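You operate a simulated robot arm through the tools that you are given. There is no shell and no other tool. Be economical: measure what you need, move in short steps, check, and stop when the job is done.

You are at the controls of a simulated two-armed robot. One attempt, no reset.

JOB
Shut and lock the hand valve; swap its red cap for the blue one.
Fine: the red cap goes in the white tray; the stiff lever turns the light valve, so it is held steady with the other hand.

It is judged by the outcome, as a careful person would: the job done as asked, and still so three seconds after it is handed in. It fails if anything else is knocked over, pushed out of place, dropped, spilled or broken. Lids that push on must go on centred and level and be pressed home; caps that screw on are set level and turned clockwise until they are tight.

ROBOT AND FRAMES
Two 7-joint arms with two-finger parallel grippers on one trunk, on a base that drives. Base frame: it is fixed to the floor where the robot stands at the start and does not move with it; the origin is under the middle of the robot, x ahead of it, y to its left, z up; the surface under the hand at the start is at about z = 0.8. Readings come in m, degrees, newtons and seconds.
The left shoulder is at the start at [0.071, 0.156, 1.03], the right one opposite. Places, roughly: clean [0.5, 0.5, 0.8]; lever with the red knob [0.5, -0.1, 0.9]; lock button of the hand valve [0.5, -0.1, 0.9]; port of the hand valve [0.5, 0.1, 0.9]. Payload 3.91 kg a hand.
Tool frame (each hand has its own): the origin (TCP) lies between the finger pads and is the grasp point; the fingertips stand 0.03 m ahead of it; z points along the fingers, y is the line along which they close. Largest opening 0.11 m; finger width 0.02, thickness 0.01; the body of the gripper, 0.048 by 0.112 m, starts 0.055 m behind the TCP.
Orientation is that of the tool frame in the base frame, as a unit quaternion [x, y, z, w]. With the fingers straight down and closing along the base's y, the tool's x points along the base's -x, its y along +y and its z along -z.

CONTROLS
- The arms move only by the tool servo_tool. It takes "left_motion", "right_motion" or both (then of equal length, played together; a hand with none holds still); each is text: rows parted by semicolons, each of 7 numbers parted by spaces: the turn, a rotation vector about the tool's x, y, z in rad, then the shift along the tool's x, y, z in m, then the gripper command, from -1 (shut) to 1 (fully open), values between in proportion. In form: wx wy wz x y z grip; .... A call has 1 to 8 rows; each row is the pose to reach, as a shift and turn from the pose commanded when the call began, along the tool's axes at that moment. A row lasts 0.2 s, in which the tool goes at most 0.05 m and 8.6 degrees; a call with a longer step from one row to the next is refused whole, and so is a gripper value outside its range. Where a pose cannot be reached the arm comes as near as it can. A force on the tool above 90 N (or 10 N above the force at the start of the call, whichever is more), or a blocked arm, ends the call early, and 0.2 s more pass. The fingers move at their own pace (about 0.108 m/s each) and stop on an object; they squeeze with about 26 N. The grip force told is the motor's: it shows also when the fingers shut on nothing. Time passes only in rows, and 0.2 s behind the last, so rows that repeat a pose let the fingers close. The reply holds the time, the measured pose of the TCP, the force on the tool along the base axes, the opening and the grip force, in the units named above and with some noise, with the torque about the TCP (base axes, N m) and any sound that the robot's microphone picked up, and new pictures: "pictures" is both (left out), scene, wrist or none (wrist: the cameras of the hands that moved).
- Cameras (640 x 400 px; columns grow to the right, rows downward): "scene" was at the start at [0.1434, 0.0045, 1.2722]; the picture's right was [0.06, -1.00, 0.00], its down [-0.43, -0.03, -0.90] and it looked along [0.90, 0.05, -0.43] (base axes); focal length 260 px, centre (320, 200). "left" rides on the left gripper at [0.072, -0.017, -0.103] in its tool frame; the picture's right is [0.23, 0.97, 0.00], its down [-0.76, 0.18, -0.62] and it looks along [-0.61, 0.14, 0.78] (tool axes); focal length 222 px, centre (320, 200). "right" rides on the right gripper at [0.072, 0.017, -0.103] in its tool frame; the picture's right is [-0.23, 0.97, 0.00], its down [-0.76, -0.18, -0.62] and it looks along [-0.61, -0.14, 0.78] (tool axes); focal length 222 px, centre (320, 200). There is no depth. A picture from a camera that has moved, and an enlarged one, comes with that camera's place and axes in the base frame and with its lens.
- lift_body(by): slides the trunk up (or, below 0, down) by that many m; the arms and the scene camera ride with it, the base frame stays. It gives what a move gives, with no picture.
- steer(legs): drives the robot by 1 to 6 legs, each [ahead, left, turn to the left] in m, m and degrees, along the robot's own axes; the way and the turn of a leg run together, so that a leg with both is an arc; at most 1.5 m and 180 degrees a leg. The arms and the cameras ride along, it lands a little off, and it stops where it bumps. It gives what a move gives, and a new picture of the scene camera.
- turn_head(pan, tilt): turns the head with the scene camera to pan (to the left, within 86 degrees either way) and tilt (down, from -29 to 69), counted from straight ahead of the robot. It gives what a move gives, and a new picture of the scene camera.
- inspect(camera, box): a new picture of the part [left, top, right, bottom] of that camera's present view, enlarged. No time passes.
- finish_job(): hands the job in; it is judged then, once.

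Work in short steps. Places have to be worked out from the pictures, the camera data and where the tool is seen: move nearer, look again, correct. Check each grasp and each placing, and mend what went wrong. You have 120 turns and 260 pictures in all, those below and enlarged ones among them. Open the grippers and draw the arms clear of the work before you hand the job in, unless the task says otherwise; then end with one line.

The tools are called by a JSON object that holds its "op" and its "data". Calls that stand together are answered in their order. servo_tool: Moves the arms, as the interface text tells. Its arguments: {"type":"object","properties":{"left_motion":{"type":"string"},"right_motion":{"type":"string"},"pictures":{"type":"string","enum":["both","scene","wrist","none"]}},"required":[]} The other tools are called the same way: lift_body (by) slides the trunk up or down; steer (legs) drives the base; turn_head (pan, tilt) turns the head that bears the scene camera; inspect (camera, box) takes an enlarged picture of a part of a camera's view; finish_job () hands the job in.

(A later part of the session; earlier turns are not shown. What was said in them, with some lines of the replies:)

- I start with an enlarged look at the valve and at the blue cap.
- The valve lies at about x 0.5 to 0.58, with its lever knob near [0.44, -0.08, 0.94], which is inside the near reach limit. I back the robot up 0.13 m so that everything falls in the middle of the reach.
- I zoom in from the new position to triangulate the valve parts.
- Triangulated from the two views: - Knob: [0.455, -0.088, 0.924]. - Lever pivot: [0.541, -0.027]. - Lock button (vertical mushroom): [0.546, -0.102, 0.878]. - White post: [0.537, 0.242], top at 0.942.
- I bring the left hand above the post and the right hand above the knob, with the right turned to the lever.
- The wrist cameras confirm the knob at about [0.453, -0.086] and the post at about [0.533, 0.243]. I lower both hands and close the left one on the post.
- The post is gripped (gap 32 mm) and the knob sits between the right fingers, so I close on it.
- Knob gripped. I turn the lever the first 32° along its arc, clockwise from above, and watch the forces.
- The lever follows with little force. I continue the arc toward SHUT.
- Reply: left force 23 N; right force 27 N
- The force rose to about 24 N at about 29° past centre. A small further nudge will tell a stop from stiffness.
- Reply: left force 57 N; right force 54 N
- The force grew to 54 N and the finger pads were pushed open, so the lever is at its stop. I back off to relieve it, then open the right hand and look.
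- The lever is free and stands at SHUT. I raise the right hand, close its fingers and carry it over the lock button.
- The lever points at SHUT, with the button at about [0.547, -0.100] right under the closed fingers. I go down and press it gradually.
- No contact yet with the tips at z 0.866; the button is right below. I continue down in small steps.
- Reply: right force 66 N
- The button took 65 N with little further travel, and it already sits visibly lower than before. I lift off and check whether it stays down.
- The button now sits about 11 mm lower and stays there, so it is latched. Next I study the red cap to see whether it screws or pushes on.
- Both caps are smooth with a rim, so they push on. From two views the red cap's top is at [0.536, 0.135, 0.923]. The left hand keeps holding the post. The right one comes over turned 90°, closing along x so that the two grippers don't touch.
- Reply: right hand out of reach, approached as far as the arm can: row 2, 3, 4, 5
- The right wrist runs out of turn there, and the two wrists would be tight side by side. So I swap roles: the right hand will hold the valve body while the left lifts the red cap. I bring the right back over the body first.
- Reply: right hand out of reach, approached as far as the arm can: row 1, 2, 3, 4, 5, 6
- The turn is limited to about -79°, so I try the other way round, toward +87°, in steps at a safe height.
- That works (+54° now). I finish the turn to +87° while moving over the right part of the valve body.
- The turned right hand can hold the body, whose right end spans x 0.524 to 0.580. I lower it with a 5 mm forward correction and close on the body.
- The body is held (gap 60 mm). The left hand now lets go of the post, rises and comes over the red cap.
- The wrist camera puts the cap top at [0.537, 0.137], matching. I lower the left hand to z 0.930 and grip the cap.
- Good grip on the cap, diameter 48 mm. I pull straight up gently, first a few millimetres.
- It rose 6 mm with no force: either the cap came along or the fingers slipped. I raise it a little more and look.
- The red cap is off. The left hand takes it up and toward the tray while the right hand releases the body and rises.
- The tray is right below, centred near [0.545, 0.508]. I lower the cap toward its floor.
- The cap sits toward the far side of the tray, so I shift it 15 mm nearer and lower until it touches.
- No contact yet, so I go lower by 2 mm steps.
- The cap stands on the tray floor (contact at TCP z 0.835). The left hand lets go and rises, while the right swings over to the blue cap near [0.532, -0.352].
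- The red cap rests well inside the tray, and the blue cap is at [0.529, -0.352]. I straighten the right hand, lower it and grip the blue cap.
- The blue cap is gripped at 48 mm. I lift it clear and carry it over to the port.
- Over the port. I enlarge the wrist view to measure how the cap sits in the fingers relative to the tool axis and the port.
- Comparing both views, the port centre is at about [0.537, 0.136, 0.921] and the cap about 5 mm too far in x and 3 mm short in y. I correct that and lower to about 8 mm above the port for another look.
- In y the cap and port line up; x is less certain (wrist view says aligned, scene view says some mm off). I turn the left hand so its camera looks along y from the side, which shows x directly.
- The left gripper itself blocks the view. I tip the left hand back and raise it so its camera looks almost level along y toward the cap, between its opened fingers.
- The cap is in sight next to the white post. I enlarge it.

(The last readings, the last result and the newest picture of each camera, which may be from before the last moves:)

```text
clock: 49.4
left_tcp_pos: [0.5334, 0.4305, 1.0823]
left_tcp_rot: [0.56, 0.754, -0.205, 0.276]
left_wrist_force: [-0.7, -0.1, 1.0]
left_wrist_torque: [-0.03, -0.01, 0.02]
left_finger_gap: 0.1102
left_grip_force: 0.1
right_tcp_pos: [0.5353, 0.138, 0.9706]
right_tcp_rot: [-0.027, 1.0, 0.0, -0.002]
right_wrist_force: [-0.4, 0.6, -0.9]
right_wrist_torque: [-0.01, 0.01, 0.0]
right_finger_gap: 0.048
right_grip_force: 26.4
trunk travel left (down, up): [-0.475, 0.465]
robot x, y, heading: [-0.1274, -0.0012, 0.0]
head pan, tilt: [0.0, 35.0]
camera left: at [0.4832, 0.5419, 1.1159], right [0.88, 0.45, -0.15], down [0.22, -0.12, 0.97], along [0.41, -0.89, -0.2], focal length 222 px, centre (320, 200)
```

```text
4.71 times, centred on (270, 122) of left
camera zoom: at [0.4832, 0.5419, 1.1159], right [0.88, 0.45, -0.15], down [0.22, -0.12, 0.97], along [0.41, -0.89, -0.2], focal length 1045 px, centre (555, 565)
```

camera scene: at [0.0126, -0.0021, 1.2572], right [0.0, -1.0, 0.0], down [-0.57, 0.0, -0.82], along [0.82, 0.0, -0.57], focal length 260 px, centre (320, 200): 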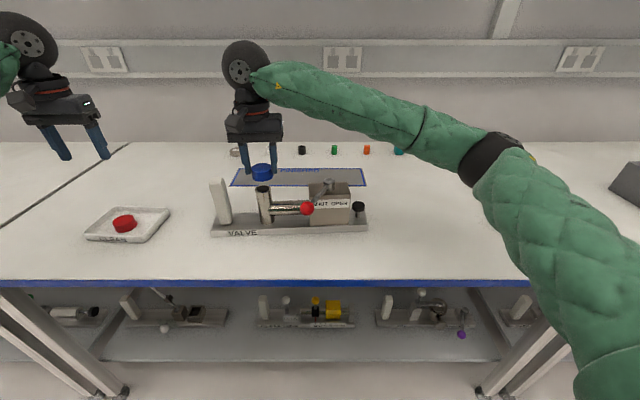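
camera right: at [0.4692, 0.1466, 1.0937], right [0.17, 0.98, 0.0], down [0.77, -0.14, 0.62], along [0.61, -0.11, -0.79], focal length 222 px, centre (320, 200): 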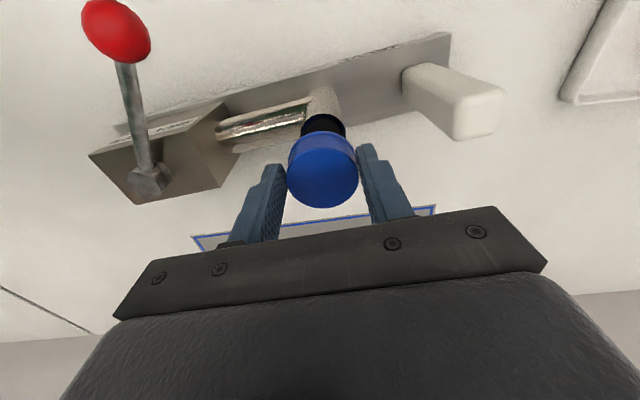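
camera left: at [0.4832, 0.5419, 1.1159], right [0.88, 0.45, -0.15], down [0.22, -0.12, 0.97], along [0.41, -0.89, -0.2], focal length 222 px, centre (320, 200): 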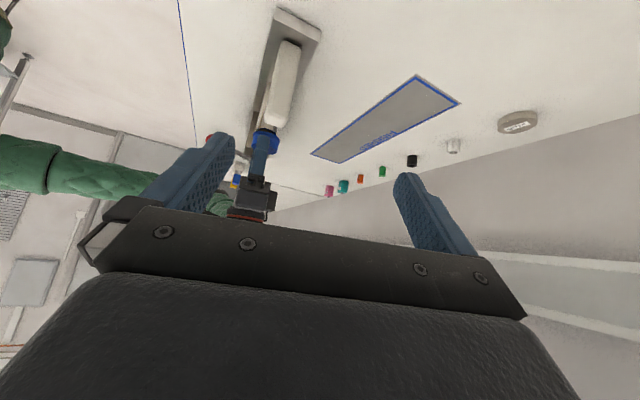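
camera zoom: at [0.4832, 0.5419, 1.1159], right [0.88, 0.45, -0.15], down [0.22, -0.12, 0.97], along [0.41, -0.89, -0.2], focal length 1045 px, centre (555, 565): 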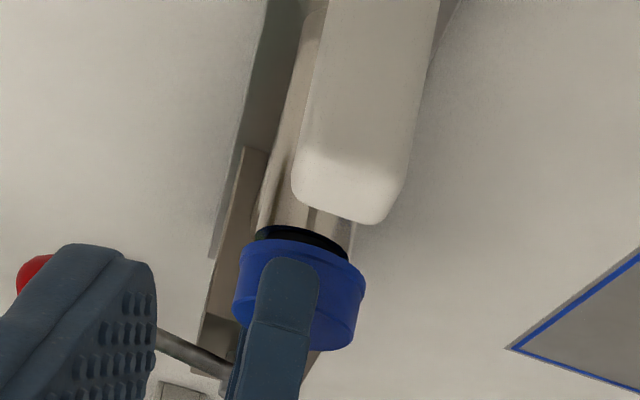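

Seen along y, cap and port line up within about 1 mm and the cap is level. I lower the cap onto the port in small steps.

{"op": "servo_tool", "data": {"right_motion": "0 0 0 0.0007 0 0.005 -1; 0 0 0 0.0007 0 0.009 -1; 0 0 0 0.0007 0 0.012 -1; 0 0 0 0.0007 0 0.015 -1; 0 0 0 0.0007 0 0.018 -1", "pictures": "none"}}

{"op": "inspect", "data": {"camera": "left", "box": [230, 80, 310, 165]}}

{"op": "inspect", "data": {"camera": "scene", "box": [232, 165, 296, 205]}}

```text
clock: 50.6
left_tcp_pos: [0.5346, 0.4306, 1.0829]
left_tcp_rot: [0.561, 0.753, -0.205, 0.274]
left_wrist_force: [-0.2, 0.2, 0.7]
left_wrist_torque: [-0.01, 0.02, -0.01]
left_finger_gap: 0.1099
left_grip_force: 0.1
right_tcp_pos: [0.5347, 0.1373, 0.9528]
right_tcp_rot: [-0.028, 1.0, 0.0, -0.003]
right_wrist_force: [0.4, -0.1, 0.1]
right_wrist_torque: [0.02, -0.01, 0.02]
right_finger_gap: 0.0482
right_grip_force: 26.5
trunk travel left (down, up): [-0.475, 0.465]
robot x, y, heading: [-0.1256, 0.0017, -0.2]
head pan, tilt: [0.0, 35.0]
```

```text
4.71 times, centred on (270, 122) of left
camera zoom: at [0.4833, 0.5417, 1.116], right [0.88, 0.45, -0.15], down [0.22, -0.12, 0.97], along [0.41, -0.89, -0.21], focal length 1045 px, centre (555, 565)
```

zoom: 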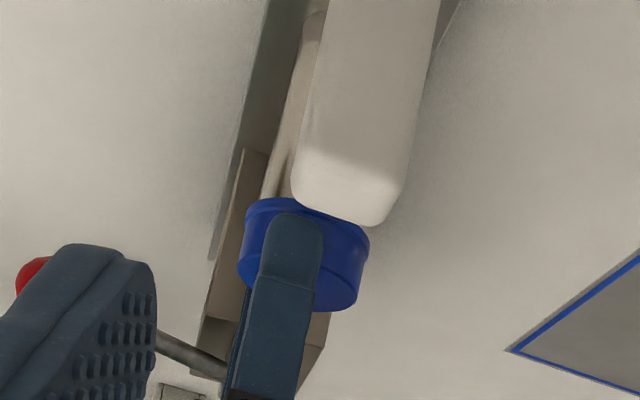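

```text
10.00 times, centred on (264, 185) of scene
camera zoom: at [0.012, -0.0008, 1.2572], right [0.0, -1.0, 0.0], down [-0.57, 0.0, -0.82], along [0.82, 0.0, -0.57], focal length 2596 px, centre (880, 350)
```

zoom: 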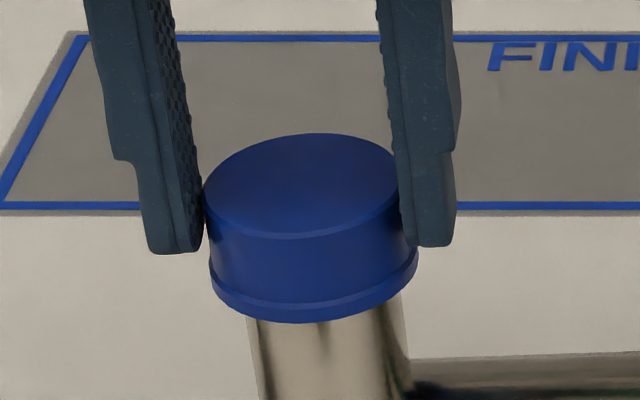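

The cap has slid over the port with no force. I keep pressing down until it meets resistance.

{"op": "servo_tool", "data": {"right_motion": "0 0 0 0 0 0.003 -1; 0 0 0 0 0 0.006 -1; 0 0 0 0 0 0.009 -1; 0 0 0 0 0 0.012 -1; 0 0 0 0 0 0.015 -1; 0 0 0 0 0 0.018 -1", "pictures": "none"}}

{"op": "inspect", "data": {"camera": "scene", "box": [232, 165, 296, 205]}}

```text
clock: 52.0
left_tcp_pos: [0.5334, 0.4313, 1.0832]
left_tcp_rot: [0.56, 0.755, -0.204, 0.276]
left_wrist_force: [-0.2, 0.3, 1.0]
left_wrist_torque: [0.03, -0.01, 0.01]
left_finger_gap: 0.1101
left_grip_force: 0.2
right_tcp_pos: [0.5331, 0.1371, 0.937]
right_tcp_rot: [-0.027, 1.0, 0.002, 0.0]
right_wrist_force: [3.0, 2.7, 23.3]
right_wrist_torque: [-0.07, -0.25, -0.03]
right_finger_gap: 0.0484
right_grip_force: 25.4
trunk travel left (down, up): [-0.475, 0.465]
robot x, y, heading: [-0.1269, -0.0038, -0.0]
head pan, tilt: [0.0, 35.0]
```

```text
10.00 times, centred on (264, 185) of scene
camera zoom: at [0.0108, -0.0009, 1.2577], right [0.0, -1.0, 0.0], down [-0.57, 0.0, -0.82], along [0.82, 0.0, -0.57], focal length 2596 px, centre (880, 350)
```

zoom: 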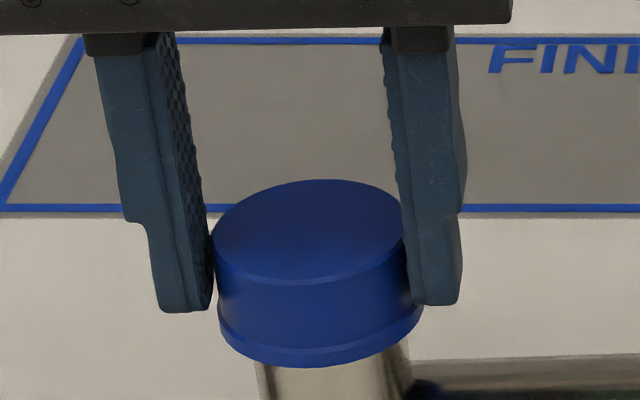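

It met resistance with 23 N at the height where the red cap sat. I release, close the fingers above it and press it home from the top.

{"op": "servo_tool", "data": {"right_motion": "0 0 0 0 0 -0.002 -1; 0 0 0 0 0 -0.002 0.1; 0 0 0 0 0 -0.002 0.3; 0 0 0 0 0 -0.03 0.3; 0 0 0 0 0 -0.06 0.3; 0 0 0 0 0 -0.06 -1; 0 0 0 0 0 -0.06 -1; 0 0 0 0 0 -0.06 -1", "pictures": "wrist"}}

{"op": "inspect", "data": {"camera": "scene", "box": [200, 140, 360, 240]}}

{"op": "inspect", "data": {"camera": "left", "box": [230, 80, 310, 165]}}

```text
clock: 53.8
left_tcp_pos: [0.5345, 0.4302, 1.0834]
left_tcp_rot: [0.56, 0.754, -0.205, 0.275]
left_wrist_force: [0.9, -0.2, -0.1]
left_wrist_torque: [0.0, 0.01, -0.01]
left_finger_gap: 0.11
left_grip_force: 0.0
right_tcp_pos: [0.5333, 0.1374, 0.9944]
right_tcp_rot: [-0.027, 1.0, 0.001, -0.003]
right_wrist_force: [-0.1, 0.1, 0.3]
right_wrist_torque: [0.0, 0.01, -0.01]
right_finger_gap: 0.0
right_grip_force: 26.0
trunk travel left (down, up): [-0.475, 0.465]
robot x, y, heading: [-0.1317, -0.0005, 0.0]
head pan, tilt: [0.0, 35.0]
camera right: at [0.462, 0.1497, 1.0978], right [0.17, 0.98, 0.0], down [0.77, -0.14, 0.62], along [0.61, -0.11, -0.79], focal length 222 px, centre (320, 200)
```

right: 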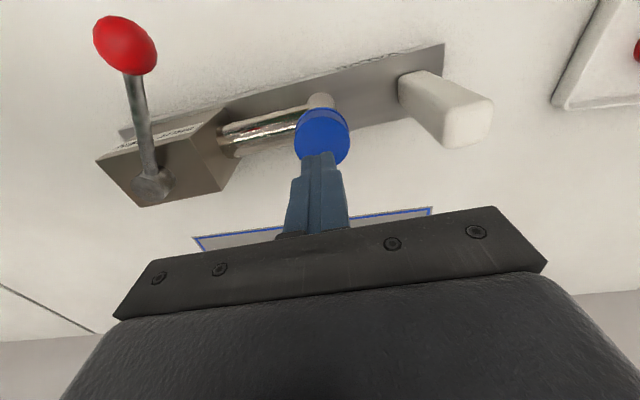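

```text
4.00 times, centred on (280, 190) of scene
camera zoom: at [0.0121, -0.0008, 1.2572], right [0.0, -1.0, 0.0], down [-0.57, 0.0, -0.82], along [0.82, 0.0, -0.57], focal length 1039 px, centre (480, 240)
```

zoom: 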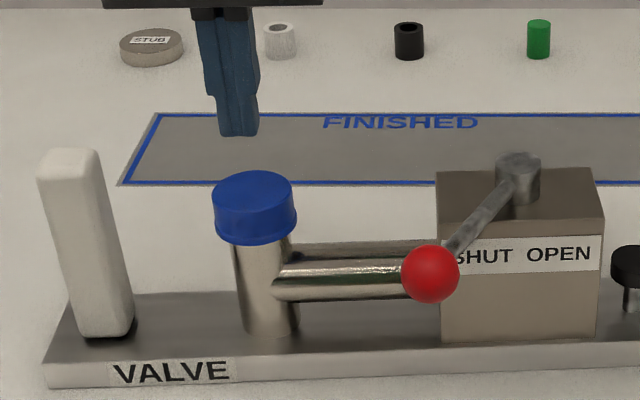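

```text
4.71 times, centred on (270, 122) of left
camera zoom: at [0.4833, 0.5417, 1.116], right [0.88, 0.45, -0.15], down [0.22, -0.12, 0.97], along [0.41, -0.89, -0.21], focal length 1045 px, centre (555, 565)
```

zoom: 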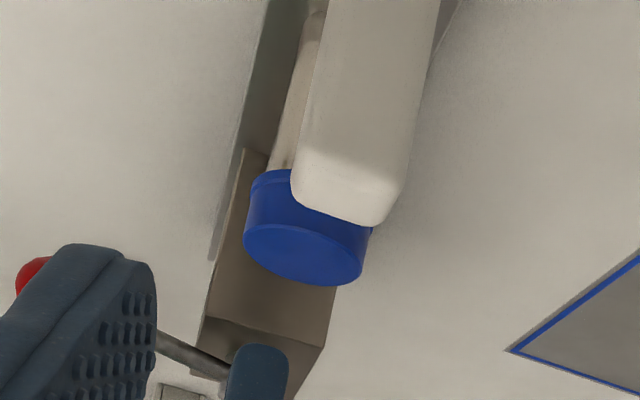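

The blue cap sits where the red one did and looks level. Now I press it from the top at its centre.

{"op": "servo_tool", "data": {"right_motion": "0 0 0 -0.002 0 0.03 -1; 0 0 0 -0.002 0 0.038 -1; 0 0 0 -0.002 0 0.042 -1; 0 0 0 -0.002 0 0.045 -1; 0 0 0 -0.002 0 0.048 -1; 0 0 0 -0.002 0 0.051 -1", "pictures": "none"}}

```text
clock: 55.2
left_tcp_pos: [0.5323, 0.4294, 1.0859]
left_tcp_rot: [0.56, 0.754, -0.204, 0.276]
left_wrist_force: [0.0, -1.0, -0.4]
left_wrist_torque: [0.0, 0.01, 0.0]
left_finger_gap: 0.1099
left_grip_force: 0.0
right_tcp_pos: [0.5359, 0.1364, 0.9524]
right_tcp_rot: [-0.026, 1.0, 0.003, 0.001]
right_wrist_force: [16.3, 1.9, 74.0]
right_wrist_torque: [0.04, -0.46, 0.02]
right_finger_gap: 0.0
right_grip_force: 26.5
trunk travel left (down, up): [-0.475, 0.465]
robot x, y, heading: [-0.1254, 0.0016, 0.1]
head pan, tilt: [0.0, 35.0]
```

Pressed with 74 N, and the top stands at 0.922, as the red one did. I raise the right hand and check everything.

{"op": "servo_tool", "data": {"right_motion": "0 0 0 0 0 -0.015 -1; 0 0 0 0 0 -0.06 -1; 0 0 0 0 0 -0.1 -1; 0 0 0 0 -0.045 -0.12 0; 0 0 0 0 -0.09 -0.13 0.5; 0 0 0 0 -0.14 -0.14 0.5; 0 0 0 0 -0.18 -0.15 0.5; 0 0 0 0 -0.22 -0.15 0.5", "pictures": "scene"}}

{"op": "inspect", "data": {"camera": "scene", "box": [200, 160, 380, 250]}}

{"op": "inspect", "data": {"camera": "left", "box": [200, 80, 310, 175]}}

```text
refused: row 6 steps farther than a row can; nothing moved
```

```text
3.56 times, centred on (290, 205) of scene
camera zoom: at [0.0088, -0.0016, 1.2588], right [0.0, -1.0, 0.0], down [-0.57, 0.0, -0.82], along [0.82, 0.0, -0.57], focal length 923 px, centre (427, 182)
```

zoom: 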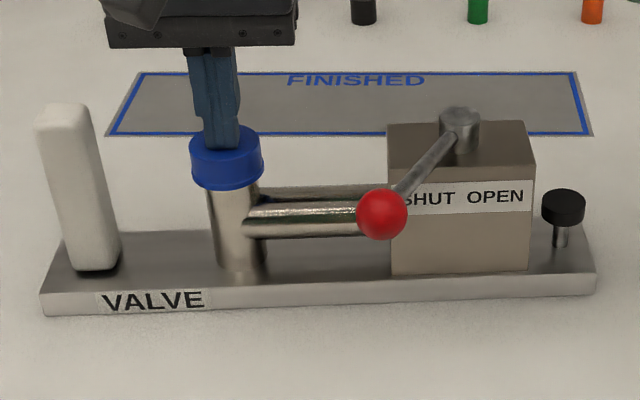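

```text
4.21 times, centred on (255, 128) of left
camera zoom: at [0.4805, 0.541, 1.1194], right [0.88, 0.45, -0.14], down [0.22, -0.12, 0.97], along [0.42, -0.89, -0.21], focal length 935 px, centre (594, 505)
```

zoom: 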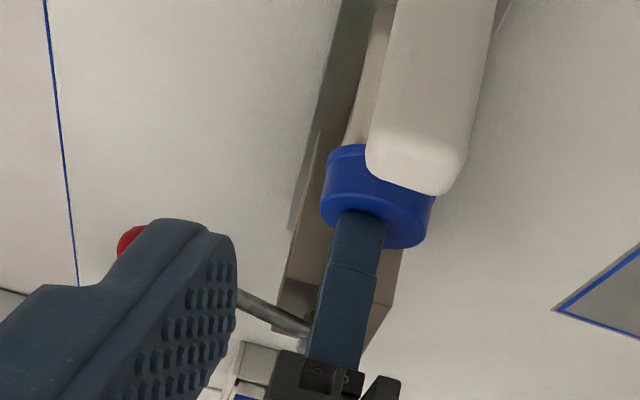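

One row was too long; I repeat the retreat with shorter steps.

{"op": "servo_tool", "data": {"right_motion": "0 0 0 0 0 -0.015 -1; 0 0 0 0 0 -0.06 -1; 0 0 0 0 0 -0.1 -1; 0 0 0 0 -0.04 -0.115 0; 0 0 0 0 -0.08 -0.13 0.5; 0 0 0 0 -0.12 -0.14 0.5; 0 0 0 0 -0.16 -0.15 0.5; 0 0 0 0 -0.2 -0.15 0.5", "left_motion": "0 0 0 0 0 0 1; 0 0 0 0 0 0 1; 0 0 0 0 0 0 1; 0 0 0 0 0 0 1; 0 0 0 0 0 0 1; 0 0 0 0 0 0 1; 0 0 0 0 0 0 1; 0 0 0 0 0 0 1", "pictures": "both"}}

{"op": "inspect", "data": {"camera": "scene", "box": [200, 160, 380, 250]}}

{"op": "inspect", "data": {"camera": "left", "box": [200, 80, 310, 175]}}

```text
clock: 57.0
left_tcp_pos: [0.5334, 0.4295, 1.083]
left_tcp_rot: [0.56, 0.755, -0.204, 0.275]
left_wrist_force: [-0.1, 0.1, -0.4]
left_wrist_torque: [-0.01, -0.01, 0.0]
left_finger_gap: 0.1101
left_grip_force: 0.1
right_tcp_pos: [0.5464, -0.0626, 1.0929]
right_tcp_rot: [-0.028, 1.0, 0.002, -0.002]
right_wrist_force: [0.1, 0.1, 0.5]
right_wrist_torque: [0.03, 0.01, 0.03]
right_finger_gap: 0.0827
right_grip_force: 0.1
trunk travel left (down, up): [-0.475, 0.465]
robot x, y, heading: [-0.1286, -0.0009, 0.1]
head pan, tilt: [0.0, 35.0]
camera scene: at [0.0117, -0.0021, 1.2573], right [0.0, -1.0, 0.0], down [-0.57, 0.0, -0.82], along [0.82, 0.0, -0.57], focal length 260 px, centre (320, 200)
camera right: at [0.4745, -0.0501, 1.1957], right [0.17, 0.98, 0.0], down [0.77, -0.14, 0.62], along [0.61, -0.11, -0.78], focal length 222 px, centre (320, 200)
camera left: at [0.4825, 0.5409, 1.1171], right [0.88, 0.45, -0.15], down [0.22, -0.12, 0.97], along [0.42, -0.89, -0.21], focal length 222 px, centre (320, 200)
```

scene: 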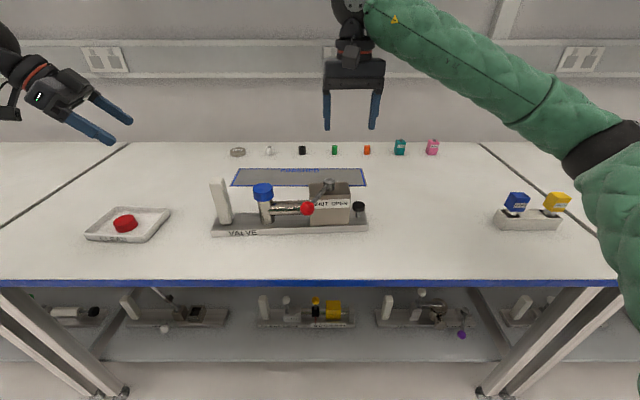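
right: 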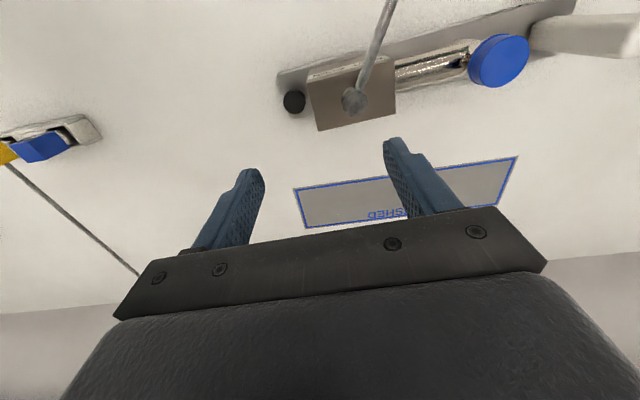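
left: 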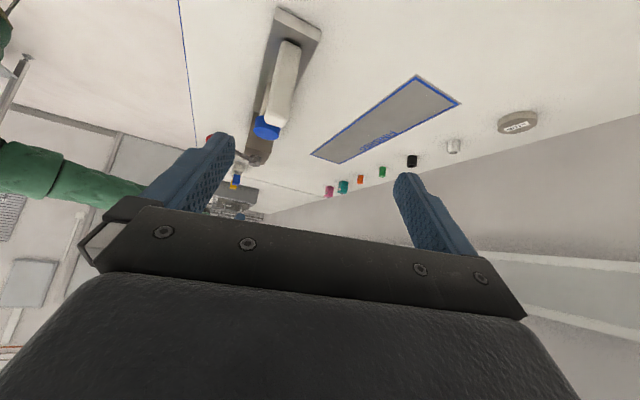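

```text
3.56 times, centred on (290, 205) of scene
camera zoom: at [0.0117, -0.0021, 1.2573], right [0.0, -1.0, 0.0], down [-0.57, 0.0, -0.82], along [0.82, 0.0, -0.57], focal length 923 px, centre (427, 182)
```

zoom: 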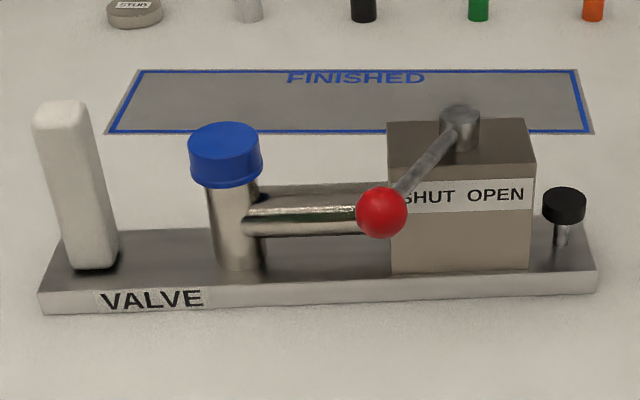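

```text
4.21 times, centred on (255, 128) of left
camera zoom: at [0.4825, 0.5409, 1.1171], right [0.88, 0.45, -0.15], down [0.22, -0.12, 0.97], along [0.42, -0.89, -0.21], focal length 935 px, centre (594, 505)
```

zoom: 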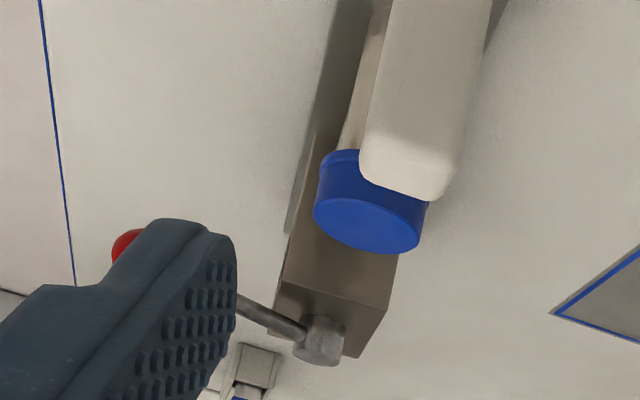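

Lever at SHUT with its button down, blue cap level and home, and red cap in the tray. I draw the right hand off to the side, clear of the work.

{"op": "servo_tool", "data": {"right_motion": "0 0 0 0 -0.045 -0.015 0.5; 0 0 0 0 -0.09 -0.03 0.5; 0 0 0 0 -0.135 -0.045 0.5; 0 0 0 0 -0.18 -0.06 0.5; 0 0 0 0 -0.18 -0.06 0.5", "left_motion": "0 0 0 0 0 -0.02 1; 0 0 0 0 0 -0.04 1; 0 0 0 0 0 -0.06 1; 0 0 0 0 0 -0.08 1; 0 0 0 0 0 -0.08 1", "pictures": "scene"}}

```text
clock: 58.2
left_tcp_pos: [0.5205, 0.4793, 1.1442]
left_tcp_rot: [0.561, 0.753, -0.206, 0.275]
left_wrist_force: [0.1, -0.5, 0.4]
left_wrist_torque: [-0.01, 0.0, -0.01]
left_finger_gap: 0.1098
left_grip_force: 0.0
right_tcp_pos: [0.5601, -0.2415, 1.1515]
right_tcp_rot: [-0.028, 1.0, 0.001, -0.003]
right_wrist_force: [0.0, -0.6, 0.9]
right_wrist_torque: [-0.01, 0.0, 0.0]
right_finger_gap: 0.0826
right_grip_force: 0.0
trunk travel left (down, up): [-0.475, 0.465]
robot x, y, heading: [-0.128, -0.0, -0.3]
head pan, tilt: [0.0, 35.0]
camera scene: at [0.0125, -0.0004, 1.2571], right [0.0, -1.0, 0.0], down [-0.57, 0.0, -0.82], along [0.82, 0.0, -0.57], focal length 260 px, centre (320, 200)
```

scene: 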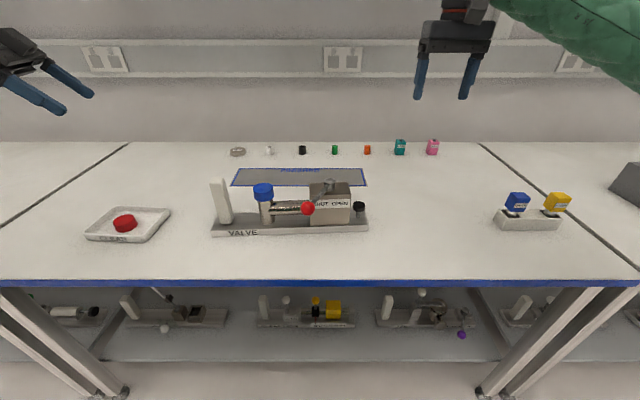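

Everything stands as asked, with both arms clear and the grippers open, so I hand the job in.

{"op": "finish_job", "data": {}}

```text
The job is handed in.
```

The lever is at its SHUT stop with the lock button pressed and staying down (the lock was not tested by pushing the lever back), the blue cap is pressed home on the port, and the red cap is in the white tray.
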